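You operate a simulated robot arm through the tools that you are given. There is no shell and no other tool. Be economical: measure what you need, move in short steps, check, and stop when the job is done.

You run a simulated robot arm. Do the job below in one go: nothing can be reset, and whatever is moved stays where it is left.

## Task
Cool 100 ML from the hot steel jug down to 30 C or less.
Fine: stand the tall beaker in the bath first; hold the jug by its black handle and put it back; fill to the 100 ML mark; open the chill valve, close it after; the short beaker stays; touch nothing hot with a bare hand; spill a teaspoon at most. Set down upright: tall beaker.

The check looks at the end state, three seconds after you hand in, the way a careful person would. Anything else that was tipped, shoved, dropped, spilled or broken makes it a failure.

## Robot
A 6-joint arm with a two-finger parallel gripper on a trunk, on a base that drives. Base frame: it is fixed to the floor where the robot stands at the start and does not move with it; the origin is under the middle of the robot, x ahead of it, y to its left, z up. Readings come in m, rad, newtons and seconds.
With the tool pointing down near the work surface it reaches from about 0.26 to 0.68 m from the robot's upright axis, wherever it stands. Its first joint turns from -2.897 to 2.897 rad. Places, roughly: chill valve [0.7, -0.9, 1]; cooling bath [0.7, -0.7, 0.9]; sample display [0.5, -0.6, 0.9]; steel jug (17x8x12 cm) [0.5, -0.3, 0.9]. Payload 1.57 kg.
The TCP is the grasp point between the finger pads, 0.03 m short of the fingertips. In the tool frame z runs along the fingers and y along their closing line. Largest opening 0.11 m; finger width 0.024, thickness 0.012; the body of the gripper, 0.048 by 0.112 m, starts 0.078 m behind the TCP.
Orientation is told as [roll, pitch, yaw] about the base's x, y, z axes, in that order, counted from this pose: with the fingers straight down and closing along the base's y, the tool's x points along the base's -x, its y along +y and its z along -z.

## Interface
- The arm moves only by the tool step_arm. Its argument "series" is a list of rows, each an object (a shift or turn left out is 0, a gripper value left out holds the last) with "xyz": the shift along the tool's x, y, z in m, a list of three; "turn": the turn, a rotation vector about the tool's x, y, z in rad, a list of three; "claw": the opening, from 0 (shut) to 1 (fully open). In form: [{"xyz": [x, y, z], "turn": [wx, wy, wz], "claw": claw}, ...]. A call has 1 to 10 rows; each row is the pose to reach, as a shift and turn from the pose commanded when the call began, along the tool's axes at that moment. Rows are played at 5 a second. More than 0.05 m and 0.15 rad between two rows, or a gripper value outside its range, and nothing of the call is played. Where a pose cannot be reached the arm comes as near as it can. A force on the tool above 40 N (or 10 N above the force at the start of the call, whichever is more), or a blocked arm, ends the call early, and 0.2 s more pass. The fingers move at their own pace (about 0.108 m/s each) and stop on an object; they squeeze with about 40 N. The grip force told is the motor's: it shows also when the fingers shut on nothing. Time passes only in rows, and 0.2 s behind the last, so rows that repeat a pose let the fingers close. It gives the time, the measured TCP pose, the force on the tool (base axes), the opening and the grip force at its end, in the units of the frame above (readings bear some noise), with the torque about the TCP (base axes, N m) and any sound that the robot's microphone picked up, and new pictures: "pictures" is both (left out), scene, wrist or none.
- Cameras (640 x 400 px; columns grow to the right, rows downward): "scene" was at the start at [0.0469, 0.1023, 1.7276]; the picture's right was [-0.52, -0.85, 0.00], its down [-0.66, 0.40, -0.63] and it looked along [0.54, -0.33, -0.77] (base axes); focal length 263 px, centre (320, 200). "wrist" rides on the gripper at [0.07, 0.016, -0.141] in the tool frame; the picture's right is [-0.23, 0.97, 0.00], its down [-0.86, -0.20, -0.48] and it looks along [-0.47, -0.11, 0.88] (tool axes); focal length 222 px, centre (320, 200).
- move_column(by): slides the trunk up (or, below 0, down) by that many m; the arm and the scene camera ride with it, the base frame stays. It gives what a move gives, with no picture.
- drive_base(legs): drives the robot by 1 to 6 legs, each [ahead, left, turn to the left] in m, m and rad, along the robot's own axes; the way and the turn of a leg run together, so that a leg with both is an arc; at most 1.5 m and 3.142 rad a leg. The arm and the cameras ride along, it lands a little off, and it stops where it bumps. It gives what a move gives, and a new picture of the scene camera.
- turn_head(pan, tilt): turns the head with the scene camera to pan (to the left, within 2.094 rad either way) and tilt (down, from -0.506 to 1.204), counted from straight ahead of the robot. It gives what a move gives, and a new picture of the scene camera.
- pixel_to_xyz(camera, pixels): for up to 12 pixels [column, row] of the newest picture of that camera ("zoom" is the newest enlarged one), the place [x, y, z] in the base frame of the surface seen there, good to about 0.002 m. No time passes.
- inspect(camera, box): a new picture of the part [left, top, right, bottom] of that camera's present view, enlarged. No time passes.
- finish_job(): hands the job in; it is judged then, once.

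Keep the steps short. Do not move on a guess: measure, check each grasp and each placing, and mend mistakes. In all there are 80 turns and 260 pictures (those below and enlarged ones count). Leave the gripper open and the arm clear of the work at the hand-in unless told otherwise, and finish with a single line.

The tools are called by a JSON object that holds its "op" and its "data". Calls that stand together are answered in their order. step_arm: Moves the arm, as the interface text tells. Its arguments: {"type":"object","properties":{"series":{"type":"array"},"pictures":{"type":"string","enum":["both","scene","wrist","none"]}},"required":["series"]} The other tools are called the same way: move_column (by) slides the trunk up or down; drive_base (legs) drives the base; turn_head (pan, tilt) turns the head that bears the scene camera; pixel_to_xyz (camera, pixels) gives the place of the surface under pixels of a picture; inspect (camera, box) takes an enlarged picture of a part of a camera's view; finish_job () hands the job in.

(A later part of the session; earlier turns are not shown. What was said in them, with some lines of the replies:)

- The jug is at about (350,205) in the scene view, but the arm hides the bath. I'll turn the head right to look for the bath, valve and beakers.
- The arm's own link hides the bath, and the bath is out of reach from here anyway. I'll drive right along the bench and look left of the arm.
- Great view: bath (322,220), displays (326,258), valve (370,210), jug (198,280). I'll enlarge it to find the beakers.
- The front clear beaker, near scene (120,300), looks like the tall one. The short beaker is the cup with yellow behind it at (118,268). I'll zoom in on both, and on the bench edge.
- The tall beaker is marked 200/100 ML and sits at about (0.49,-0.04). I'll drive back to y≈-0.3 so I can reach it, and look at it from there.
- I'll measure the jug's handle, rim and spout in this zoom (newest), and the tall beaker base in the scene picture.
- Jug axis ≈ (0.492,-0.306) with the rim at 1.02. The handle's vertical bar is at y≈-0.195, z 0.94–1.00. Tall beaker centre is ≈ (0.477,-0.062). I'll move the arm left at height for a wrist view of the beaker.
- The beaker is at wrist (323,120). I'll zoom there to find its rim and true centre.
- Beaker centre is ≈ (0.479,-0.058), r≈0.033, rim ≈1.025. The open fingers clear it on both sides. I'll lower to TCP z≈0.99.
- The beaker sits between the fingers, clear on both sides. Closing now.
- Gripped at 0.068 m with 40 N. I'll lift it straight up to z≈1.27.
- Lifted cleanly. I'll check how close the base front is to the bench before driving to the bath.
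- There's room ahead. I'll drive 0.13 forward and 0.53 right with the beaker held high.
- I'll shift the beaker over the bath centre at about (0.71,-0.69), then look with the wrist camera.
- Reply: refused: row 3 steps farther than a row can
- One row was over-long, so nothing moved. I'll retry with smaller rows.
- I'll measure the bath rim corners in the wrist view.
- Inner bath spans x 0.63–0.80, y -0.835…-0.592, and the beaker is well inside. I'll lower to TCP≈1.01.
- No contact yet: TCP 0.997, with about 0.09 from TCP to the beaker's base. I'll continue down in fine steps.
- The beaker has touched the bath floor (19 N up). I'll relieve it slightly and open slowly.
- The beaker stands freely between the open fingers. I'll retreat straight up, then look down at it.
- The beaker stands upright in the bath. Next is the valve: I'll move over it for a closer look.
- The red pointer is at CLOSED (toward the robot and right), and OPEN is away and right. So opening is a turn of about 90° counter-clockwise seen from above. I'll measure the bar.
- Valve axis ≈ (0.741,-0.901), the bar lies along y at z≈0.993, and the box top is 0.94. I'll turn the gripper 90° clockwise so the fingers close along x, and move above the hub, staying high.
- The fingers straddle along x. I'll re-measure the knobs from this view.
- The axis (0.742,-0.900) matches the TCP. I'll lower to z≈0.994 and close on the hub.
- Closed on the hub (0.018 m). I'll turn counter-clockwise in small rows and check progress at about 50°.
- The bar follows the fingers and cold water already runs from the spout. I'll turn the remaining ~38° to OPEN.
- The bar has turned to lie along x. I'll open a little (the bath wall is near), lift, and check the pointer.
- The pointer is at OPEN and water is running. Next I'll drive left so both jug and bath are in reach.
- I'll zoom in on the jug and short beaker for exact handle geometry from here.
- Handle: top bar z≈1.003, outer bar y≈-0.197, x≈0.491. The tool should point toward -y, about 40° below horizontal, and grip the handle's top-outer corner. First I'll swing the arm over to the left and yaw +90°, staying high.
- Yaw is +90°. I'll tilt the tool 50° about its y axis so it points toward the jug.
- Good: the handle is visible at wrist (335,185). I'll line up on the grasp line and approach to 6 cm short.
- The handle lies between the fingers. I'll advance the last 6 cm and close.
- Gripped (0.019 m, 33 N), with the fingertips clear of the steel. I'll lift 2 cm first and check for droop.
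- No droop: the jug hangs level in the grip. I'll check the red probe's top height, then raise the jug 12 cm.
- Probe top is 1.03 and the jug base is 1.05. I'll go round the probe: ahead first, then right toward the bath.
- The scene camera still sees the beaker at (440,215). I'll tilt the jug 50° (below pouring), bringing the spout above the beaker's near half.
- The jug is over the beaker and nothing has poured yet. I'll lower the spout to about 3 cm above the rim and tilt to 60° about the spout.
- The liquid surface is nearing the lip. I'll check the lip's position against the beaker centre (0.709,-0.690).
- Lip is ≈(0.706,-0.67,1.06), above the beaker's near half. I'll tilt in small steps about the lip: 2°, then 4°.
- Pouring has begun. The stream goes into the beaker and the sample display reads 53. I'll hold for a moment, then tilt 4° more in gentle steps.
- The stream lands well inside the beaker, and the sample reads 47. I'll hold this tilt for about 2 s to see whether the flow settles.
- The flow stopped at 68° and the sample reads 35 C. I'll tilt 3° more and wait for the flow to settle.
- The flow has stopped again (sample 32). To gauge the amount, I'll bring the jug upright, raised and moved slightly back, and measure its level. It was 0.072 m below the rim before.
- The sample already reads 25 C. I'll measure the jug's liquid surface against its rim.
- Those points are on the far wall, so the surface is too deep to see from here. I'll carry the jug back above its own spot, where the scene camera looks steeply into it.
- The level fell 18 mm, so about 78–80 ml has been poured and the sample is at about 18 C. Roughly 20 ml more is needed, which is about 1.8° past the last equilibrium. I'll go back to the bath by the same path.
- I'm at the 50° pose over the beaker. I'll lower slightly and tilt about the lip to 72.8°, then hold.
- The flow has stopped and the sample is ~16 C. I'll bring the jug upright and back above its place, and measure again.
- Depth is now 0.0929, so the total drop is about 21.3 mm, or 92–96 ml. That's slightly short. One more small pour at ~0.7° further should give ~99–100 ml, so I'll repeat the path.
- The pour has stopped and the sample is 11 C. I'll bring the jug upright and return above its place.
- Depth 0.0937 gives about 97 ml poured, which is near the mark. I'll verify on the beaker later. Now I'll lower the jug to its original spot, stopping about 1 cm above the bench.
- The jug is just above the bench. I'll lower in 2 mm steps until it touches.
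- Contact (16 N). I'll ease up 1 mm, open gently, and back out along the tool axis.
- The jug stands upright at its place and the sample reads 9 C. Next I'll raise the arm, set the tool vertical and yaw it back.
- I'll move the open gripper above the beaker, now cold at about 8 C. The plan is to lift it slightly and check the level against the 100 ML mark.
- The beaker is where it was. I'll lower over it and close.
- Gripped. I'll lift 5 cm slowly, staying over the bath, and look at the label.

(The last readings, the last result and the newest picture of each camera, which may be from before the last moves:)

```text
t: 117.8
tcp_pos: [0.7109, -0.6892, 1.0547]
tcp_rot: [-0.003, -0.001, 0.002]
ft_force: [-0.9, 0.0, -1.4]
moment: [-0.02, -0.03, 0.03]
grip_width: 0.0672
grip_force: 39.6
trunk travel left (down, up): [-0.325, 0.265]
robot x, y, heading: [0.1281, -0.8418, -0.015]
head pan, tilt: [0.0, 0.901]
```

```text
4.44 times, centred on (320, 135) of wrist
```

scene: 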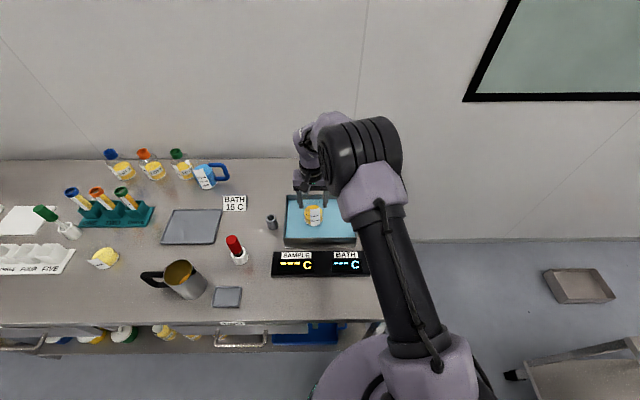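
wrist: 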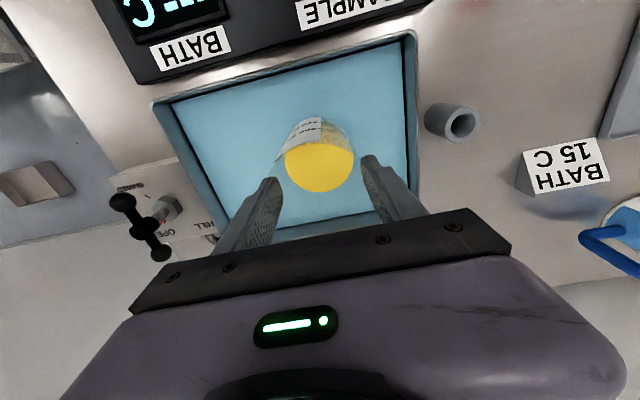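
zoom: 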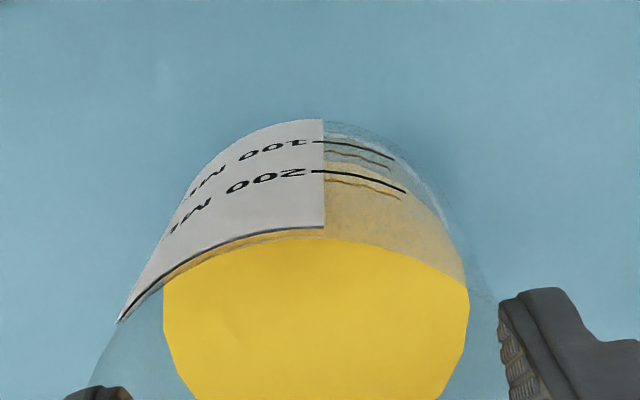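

I'll zoom in tightly on the marks and measure the surface and tick heights.

{"op": "inspect", "data": {"camera": "scene", "box": [302, 202, 326, 228]}}

{"op": "pixel_to_xyz", "data": {"camera": "scene", "pixels": [[313, 206], [308, 208], [306, 212], [317, 206], [314, 209], [313, 216], [313, 221]]}}

{"op": "pixel_to_xyz", "data": {"camera": "wrist", "pixels": [[318, 170], [300, 160], [335, 165], [318, 182]]}}

```text
15.38 times, centred on (314, 215) of scene
```

zoom: 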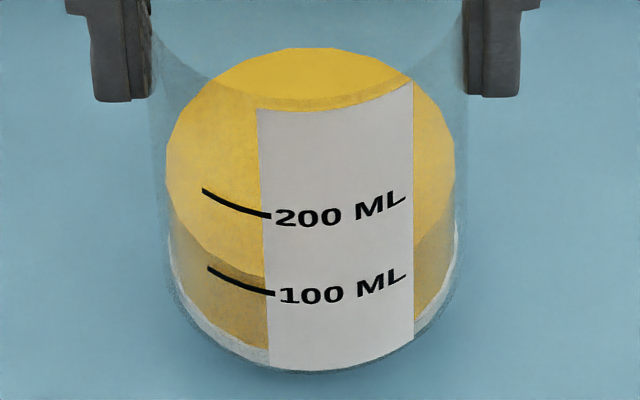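

```text
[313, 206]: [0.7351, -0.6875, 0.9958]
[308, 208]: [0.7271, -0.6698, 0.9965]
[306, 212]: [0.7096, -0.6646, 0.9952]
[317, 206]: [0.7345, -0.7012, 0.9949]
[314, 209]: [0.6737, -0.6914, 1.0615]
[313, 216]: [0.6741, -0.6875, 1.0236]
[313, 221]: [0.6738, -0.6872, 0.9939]
```

```text
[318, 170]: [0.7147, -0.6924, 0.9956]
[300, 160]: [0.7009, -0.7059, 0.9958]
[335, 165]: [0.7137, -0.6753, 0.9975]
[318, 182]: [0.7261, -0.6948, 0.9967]
```

{"op": "pixel_to_xyz", "data": {"camera": "zoom", "pixels": [[265, 291], [269, 292], [340, 291], [320, 295], [300, 296], [268, 215], [340, 213], [225, 277], [220, 150], [300, 70], [430, 150]]}}

```text
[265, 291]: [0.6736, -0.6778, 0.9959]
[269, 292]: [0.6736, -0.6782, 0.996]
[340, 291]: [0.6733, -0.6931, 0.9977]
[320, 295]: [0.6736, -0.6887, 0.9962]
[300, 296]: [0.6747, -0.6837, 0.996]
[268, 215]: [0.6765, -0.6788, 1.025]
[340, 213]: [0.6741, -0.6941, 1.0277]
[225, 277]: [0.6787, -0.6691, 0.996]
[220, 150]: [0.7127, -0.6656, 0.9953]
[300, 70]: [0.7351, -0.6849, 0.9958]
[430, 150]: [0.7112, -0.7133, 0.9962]
```

The surface (0.9957) matches the 100 ML tick (0.996). I'll set the beaker back down in the bath.

{"op": "step_arm", "data": {"series": [{"xyz": [0, 0, 0.015]}, {"xyz": [0, 0, 0.03]}, {"xyz": [0, 0, 0.042]}, {"xyz": [0, 0, 0.05]}, {"xyz": [0, 0, 0.053]}, {"xyz": [0, 0, 0.055]}, {"xyz": [0, 0, 0.056]}, {"xyz": [0, 0, 0.056]}], "pictures": "none"}}

```text
t: 119.7
tcp_pos: [0.7108, -0.6891, 1.0005]
tcp_rot: [-0.002, 0.0, 0.001]
ft_force: [0.5, -1.0, -0.7]
moment: [-0.01, 0.02, 0.03]
grip_width: 0.0672
grip_force: 39.7
trunk travel left (down, up): [-0.325, 0.265]
robot x, y, heading: [0.1238, -0.8445, -0.012]
head pan, tilt: [0.0, 0.901]
```

{"op": "step_arm", "data": {"series": [{"xyz": [0, 0, 0.001]}, {"xyz": [0, 0, 0.002]}, {"xyz": [0, 0, 0.003]}, {"xyz": [0, 0, 0.003]}], "pictures": "none"}}

```text
t: 120.7
tcp_pos: [0.7102, -0.6896, 0.9966]
tcp_rot: [-0.003, -0.001, 0.001]
ft_force: [-0.6, -2.2, 12.4]
moment: [-0.01, 0.3, 0.04]
grip_width: 0.0672
grip_force: 40.0
trunk travel left (down, up): [-0.325, 0.265]
robot x, y, heading: [0.1277, -0.8474, -0.014]
head pan, tilt: [0.0, 0.901]
```

Contact (12 N). I'll ease 1.5 mm, release, and rise.

{"op": "step_arm", "data": {"series": [{"xyz": [0, 0, -0.0015]}, {"xyz": [0, 0, -0.0015], "claw": 0.65}, {"xyz": [0, 0, -0.0015], "claw": 0.8}, {"xyz": [0, 0, -0.0015], "claw": 0.9}, {"xyz": [0, 0, -0.0015], "claw": 0.9}, {"xyz": [0, 0, -0.03]}, {"xyz": [0, 0, -0.07]}, {"xyz": [0, 0, -0.11]}, {"xyz": [0, 0, -0.15]}, {"xyz": [0, 0, -0.18]}], "pictures": "both"}}

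{"op": "inspect", "data": {"camera": "wrist", "box": [150, 20, 410, 210]}}

```text
t: 122.8
tcp_pos: [0.7142, -0.6905, 1.1743]
tcp_rot: [-0.002, -0.001, 0.001]
ft_force: [-0.3, 0.3, 0.5]
moment: [0.02, -0.01, 0.0]
grip_width: 0.0991
grip_force: 0.1
trunk travel left (down, up): [-0.325, 0.265]
robot x, y, heading: [0.1274, -0.8461, -0.011]
head pan, tilt: [0.0, 0.901]
```

scene: 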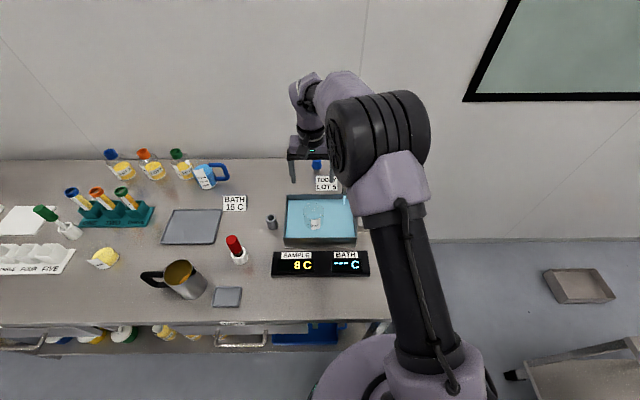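
wrist: 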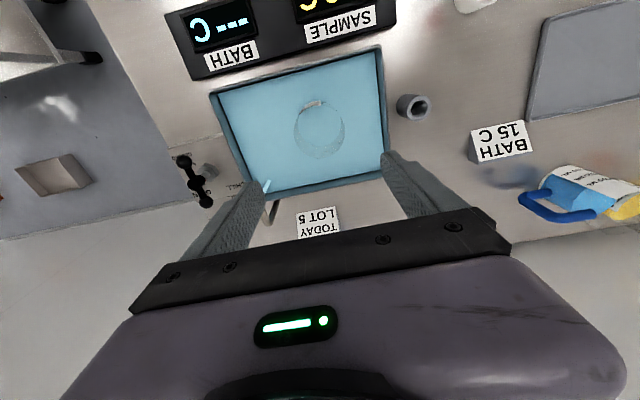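

```text
2.11 times, centred on (280, 115) of wrist
```

zoom: 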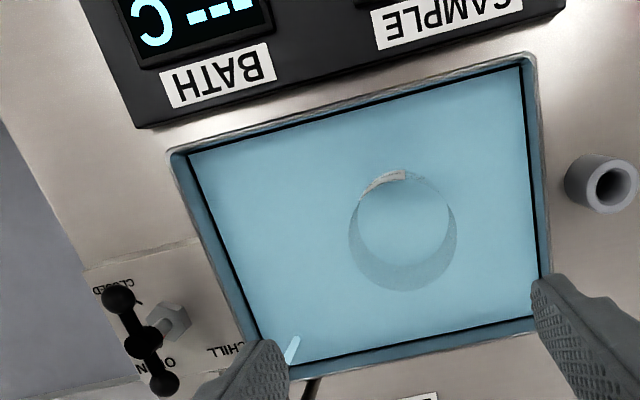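

The beaker stands upright at 8 C. Now I'll close the valve, first moving over the hub with a narrowed opening.

{"op": "step_arm", "data": {"series": [{"xyz": [-0.007, -0.042, 0], "claw": 0.45}, {"xyz": [-0.014, -0.084, 0]}, {"xyz": [-0.021, -0.126, 0]}, {"xyz": [-0.026, -0.168, 0]}, {"xyz": [-0.028, -0.2095, 0]}, {"xyz": [-0.028, -0.2095, 0.04]}, {"xyz": [-0.028, -0.2095, 0.08]}, {"xyz": [-0.028, -0.2095, 0.09]}], "pictures": "wrist"}}

{"op": "pixel_to_xyz", "data": {"camera": "wrist", "pixels": [[318, 145], [318, 120], [322, 165]]}}

{"op": "inspect", "data": {"camera": "wrist", "box": [250, 80, 390, 190]}}

```text
t: 124.7
tcp_pos: [0.7368, -0.8978, 1.0872]
tcp_rot: [-0.002, 0.001, 0.002]
ft_force: [0.7, -0.7, 0.3]
moment: [0.02, -0.01, -0.02]
grip_width: 0.0495
grip_force: 0.1
trunk travel left (down, up): [-0.325, 0.265]
robot x, y, heading: [0.1291, -0.8452, -0.013]
head pan, tilt: [0.0, 0.901]
```

wrist: 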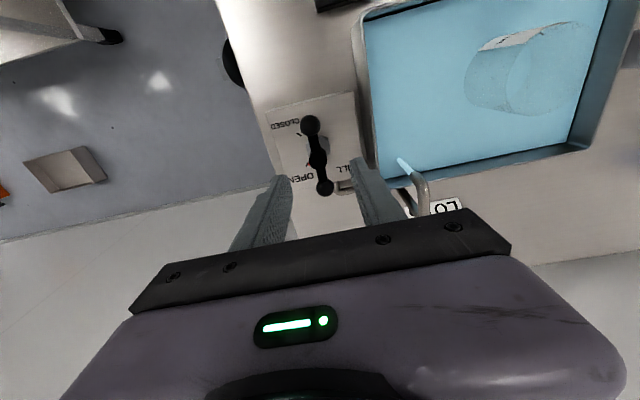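

```text
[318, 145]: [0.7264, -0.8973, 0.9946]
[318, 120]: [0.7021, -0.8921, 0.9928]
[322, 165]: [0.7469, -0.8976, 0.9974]
```

```text
3.64 times, centred on (320, 135) of wrist
```

zoom: 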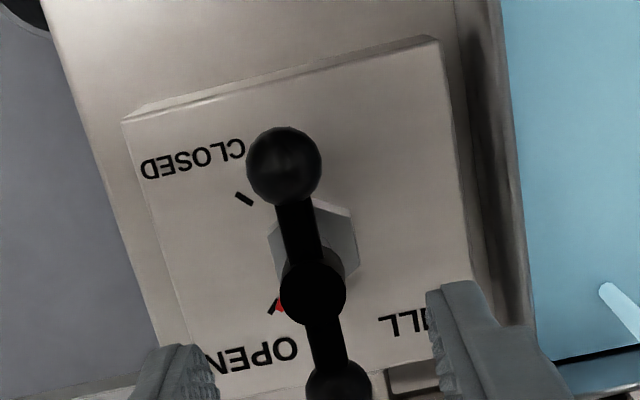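

The hub at (0.742,-0.900) is centred. I'll lower, correct 5 mm in x, and close on it.

{"op": "step_arm", "data": {"series": [{"xyz": [-0.004, -0.001, 0.035]}, {"xyz": [-0.004, -0.001, 0.07]}, {"xyz": [-0.004, -0.001, 0.093]}, {"xyz": [-0.004, -0.001, 0.093], "claw": 0.25}, {"xyz": [-0.004, -0.001, 0.093], "claw": 0.05}, {"xyz": [-0.004, -0.001, 0.093], "claw": 0.05}, {"xyz": [-0.004, -0.001, 0.093], "claw": 0.05}], "pictures": "wrist"}}

```text
t: 126.2
tcp_pos: [0.7435, -0.9014, 0.9951]
tcp_rot: [0.001, -0.001, 0.003]
ft_force: [-1.1, -16.0, -4.8]
moment: [-0.12, -0.92, -0.09]
grip_width: 0.0139
grip_force: 30.1
trunk travel left (down, up): [-0.325, 0.265]
robot x, y, heading: [0.1233, -0.847, -0.013]
head pan, tilt: [0.0, 0.901]
5 turns are left
```

wrist: 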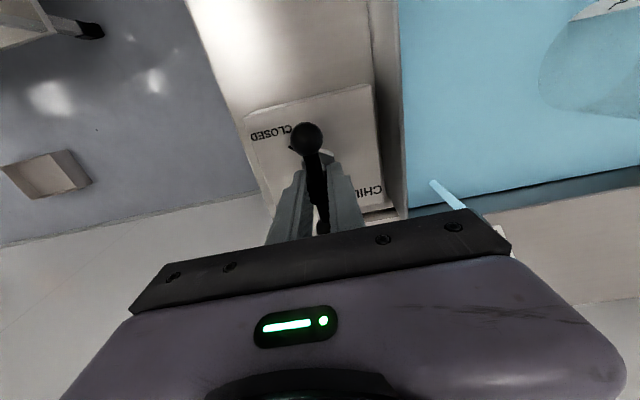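

Gripped. I'll turn clockwise 90° to CLOSED and check.

{"op": "step_arm", "data": {"series": [{"turn": [0, 0, 0.145]}, {"turn": [0, 0, 0.29]}, {"turn": [0, 0, 0.435]}, {"turn": [0, 0, 0.58]}, {"turn": [0, 0, 0.725]}, {"turn": [0, 0, 0.87]}, {"turn": [0, 0, 1.015]}, {"turn": [0, 0, 1.16]}, {"turn": [0, 0, 1.305]}, {"turn": [0, 0, 1.45]}], "pictures": "none"}}

{"op": "step_arm", "data": {"series": [{"turn": [0, 0, 0.08]}, {"turn": [0, 0, 0.14]}, {"turn": [0, 0, 0.14]}], "pictures": "both"}}

{"op": "inspect", "data": {"camera": "scene", "box": [310, 170, 410, 240]}}

```text
t: 128.4
tcp_pos: [0.7409, -0.9004, 0.9942]
tcp_rot: [0.0, -0.002, -1.449]
ft_force: [-4.6, -20.1, 6.7]
moment: [-0.14, 0.22, 0.07]
grip_width: 0.014
grip_force: 30.2
trunk travel left (down, up): [-0.325, 0.265]
robot x, y, heading: [0.1258, -0.8433, -0.011]
head pan, tilt: [0.0, 0.901]
```

```text
t: 129.2
tcp_pos: [0.7419, -0.9013, 0.9942]
tcp_rot: [-0.001, -0.001, -1.59]
ft_force: [-6.4, -16.4, -0.9]
moment: [-0.02, -0.01, 0.72]
grip_width: 0.0138
grip_force: 30.4
trunk travel left (down, up): [-0.325, 0.265]
robot x, y, heading: [0.1227, -0.8434, -0.012]
head pan, tilt: [0.0, 0.901]
```

scene: 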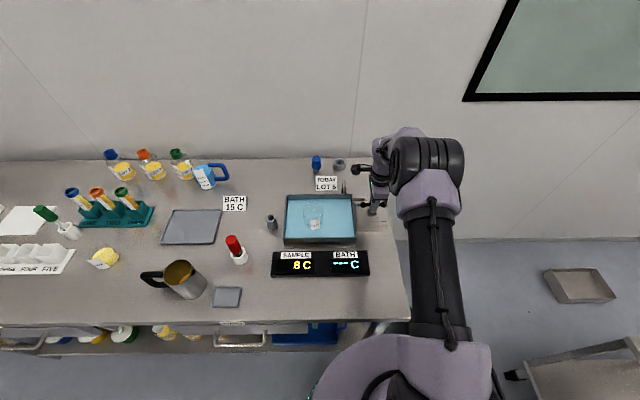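
wrist: 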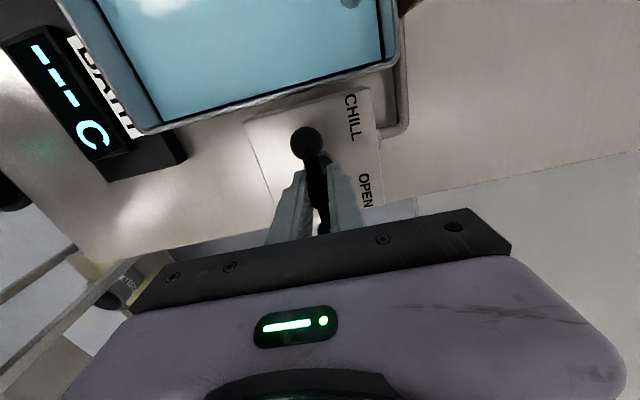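

```text
5.71 times, centred on (360, 205) of scene
4 turns are left
```

zoom: 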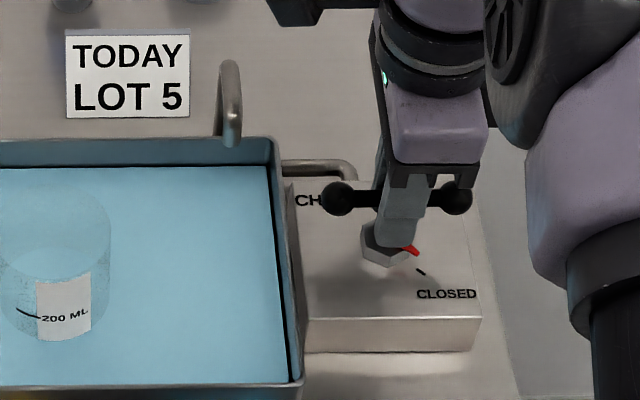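

Water has stopped, the moment rose (end stop), and the pointer is at CLOSED. I'll release, rise clear, and retreat from the bench.

{"op": "step_arm", "data": {"series": [{"claw": 0.3}, {"claw": 0.5}, {"claw": 0.5}, {"xyz": [0, 0, -0.03]}, {"xyz": [0, 0, -0.07]}, {"xyz": [0, 0, -0.11]}, {"xyz": [0, 0, -0.15]}, {"xyz": [0, 0, -0.19]}, {"xyz": [0, 0, -0.23], "claw": 0.9}, {"xyz": [0, 0, -0.25], "claw": 1.0}], "pictures": "none"}}

{"op": "drive_base", "data": {"legs": [[-0.25, 0, 0]]}}

{"op": "inspect", "data": {"camera": "scene", "box": [260, 100, 420, 220]}}

```text
t: 131.4
tcp_pos: [0.7437, -0.902, 1.243]
tcp_rot: [0.0, 0.0, -1.588]
ft_force: [1.0, 0.4, 0.3]
moment: [0.05, 0.01, 0.02]
grip_width: 0.1099
grip_force: 0.0
trunk travel left (down, up): [-0.325, 0.265]
robot x, y, heading: [0.1283, -0.8439, -0.01]
head pan, tilt: [0.0, 0.901]
```

```text
t: 133.3
tcp_pos: [0.4894, -0.904, 1.2441]
tcp_rot: [0.0, -0.001, -1.599]
ft_force: [-0.4, -0.1, 0.0]
moment: [0.0, -0.03, 0.0]
grip_width: 0.1103
grip_force: 0.0
trunk travel left (down, up): [-0.325, 0.265]
robot x, y, heading: [-0.1268, -0.8382, -0.02]
head pan, tilt: [0.0, 0.901]
```

scene: 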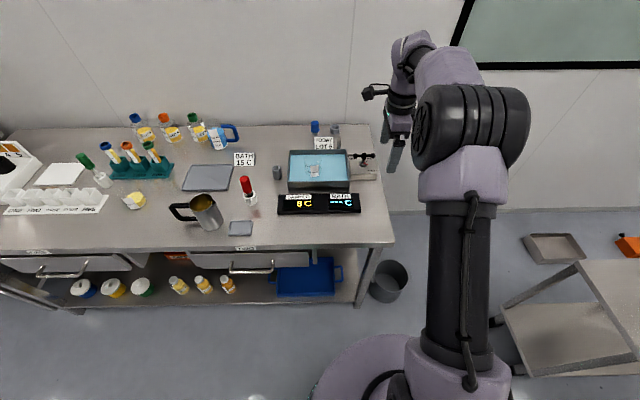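

```text
3.33 times, centred on (340, 160) of scene
3 turns are left
```

zoom: 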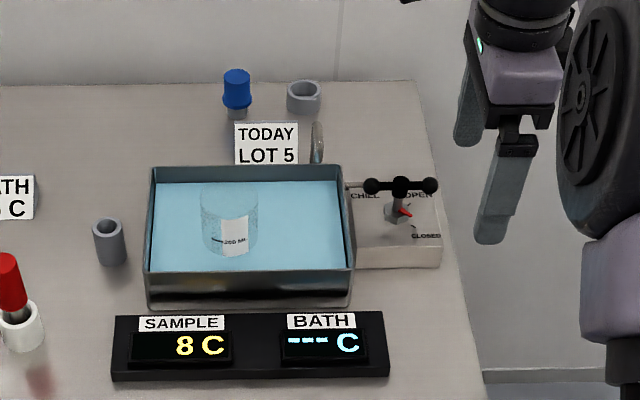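

The valve is closed with no flow, the sample is at 8 C, the beaker and jug are upright, and the gripper is open and clear. Handing in.

{"op": "finish_job", "data": {}}

```text
The job is handed in.
```

Handed in: 100 ML cooled to 8 C in the tall beaker, which stands upright in the bath; chill valve closed, jug back in its place, short beaker untouched, and no spill seen.
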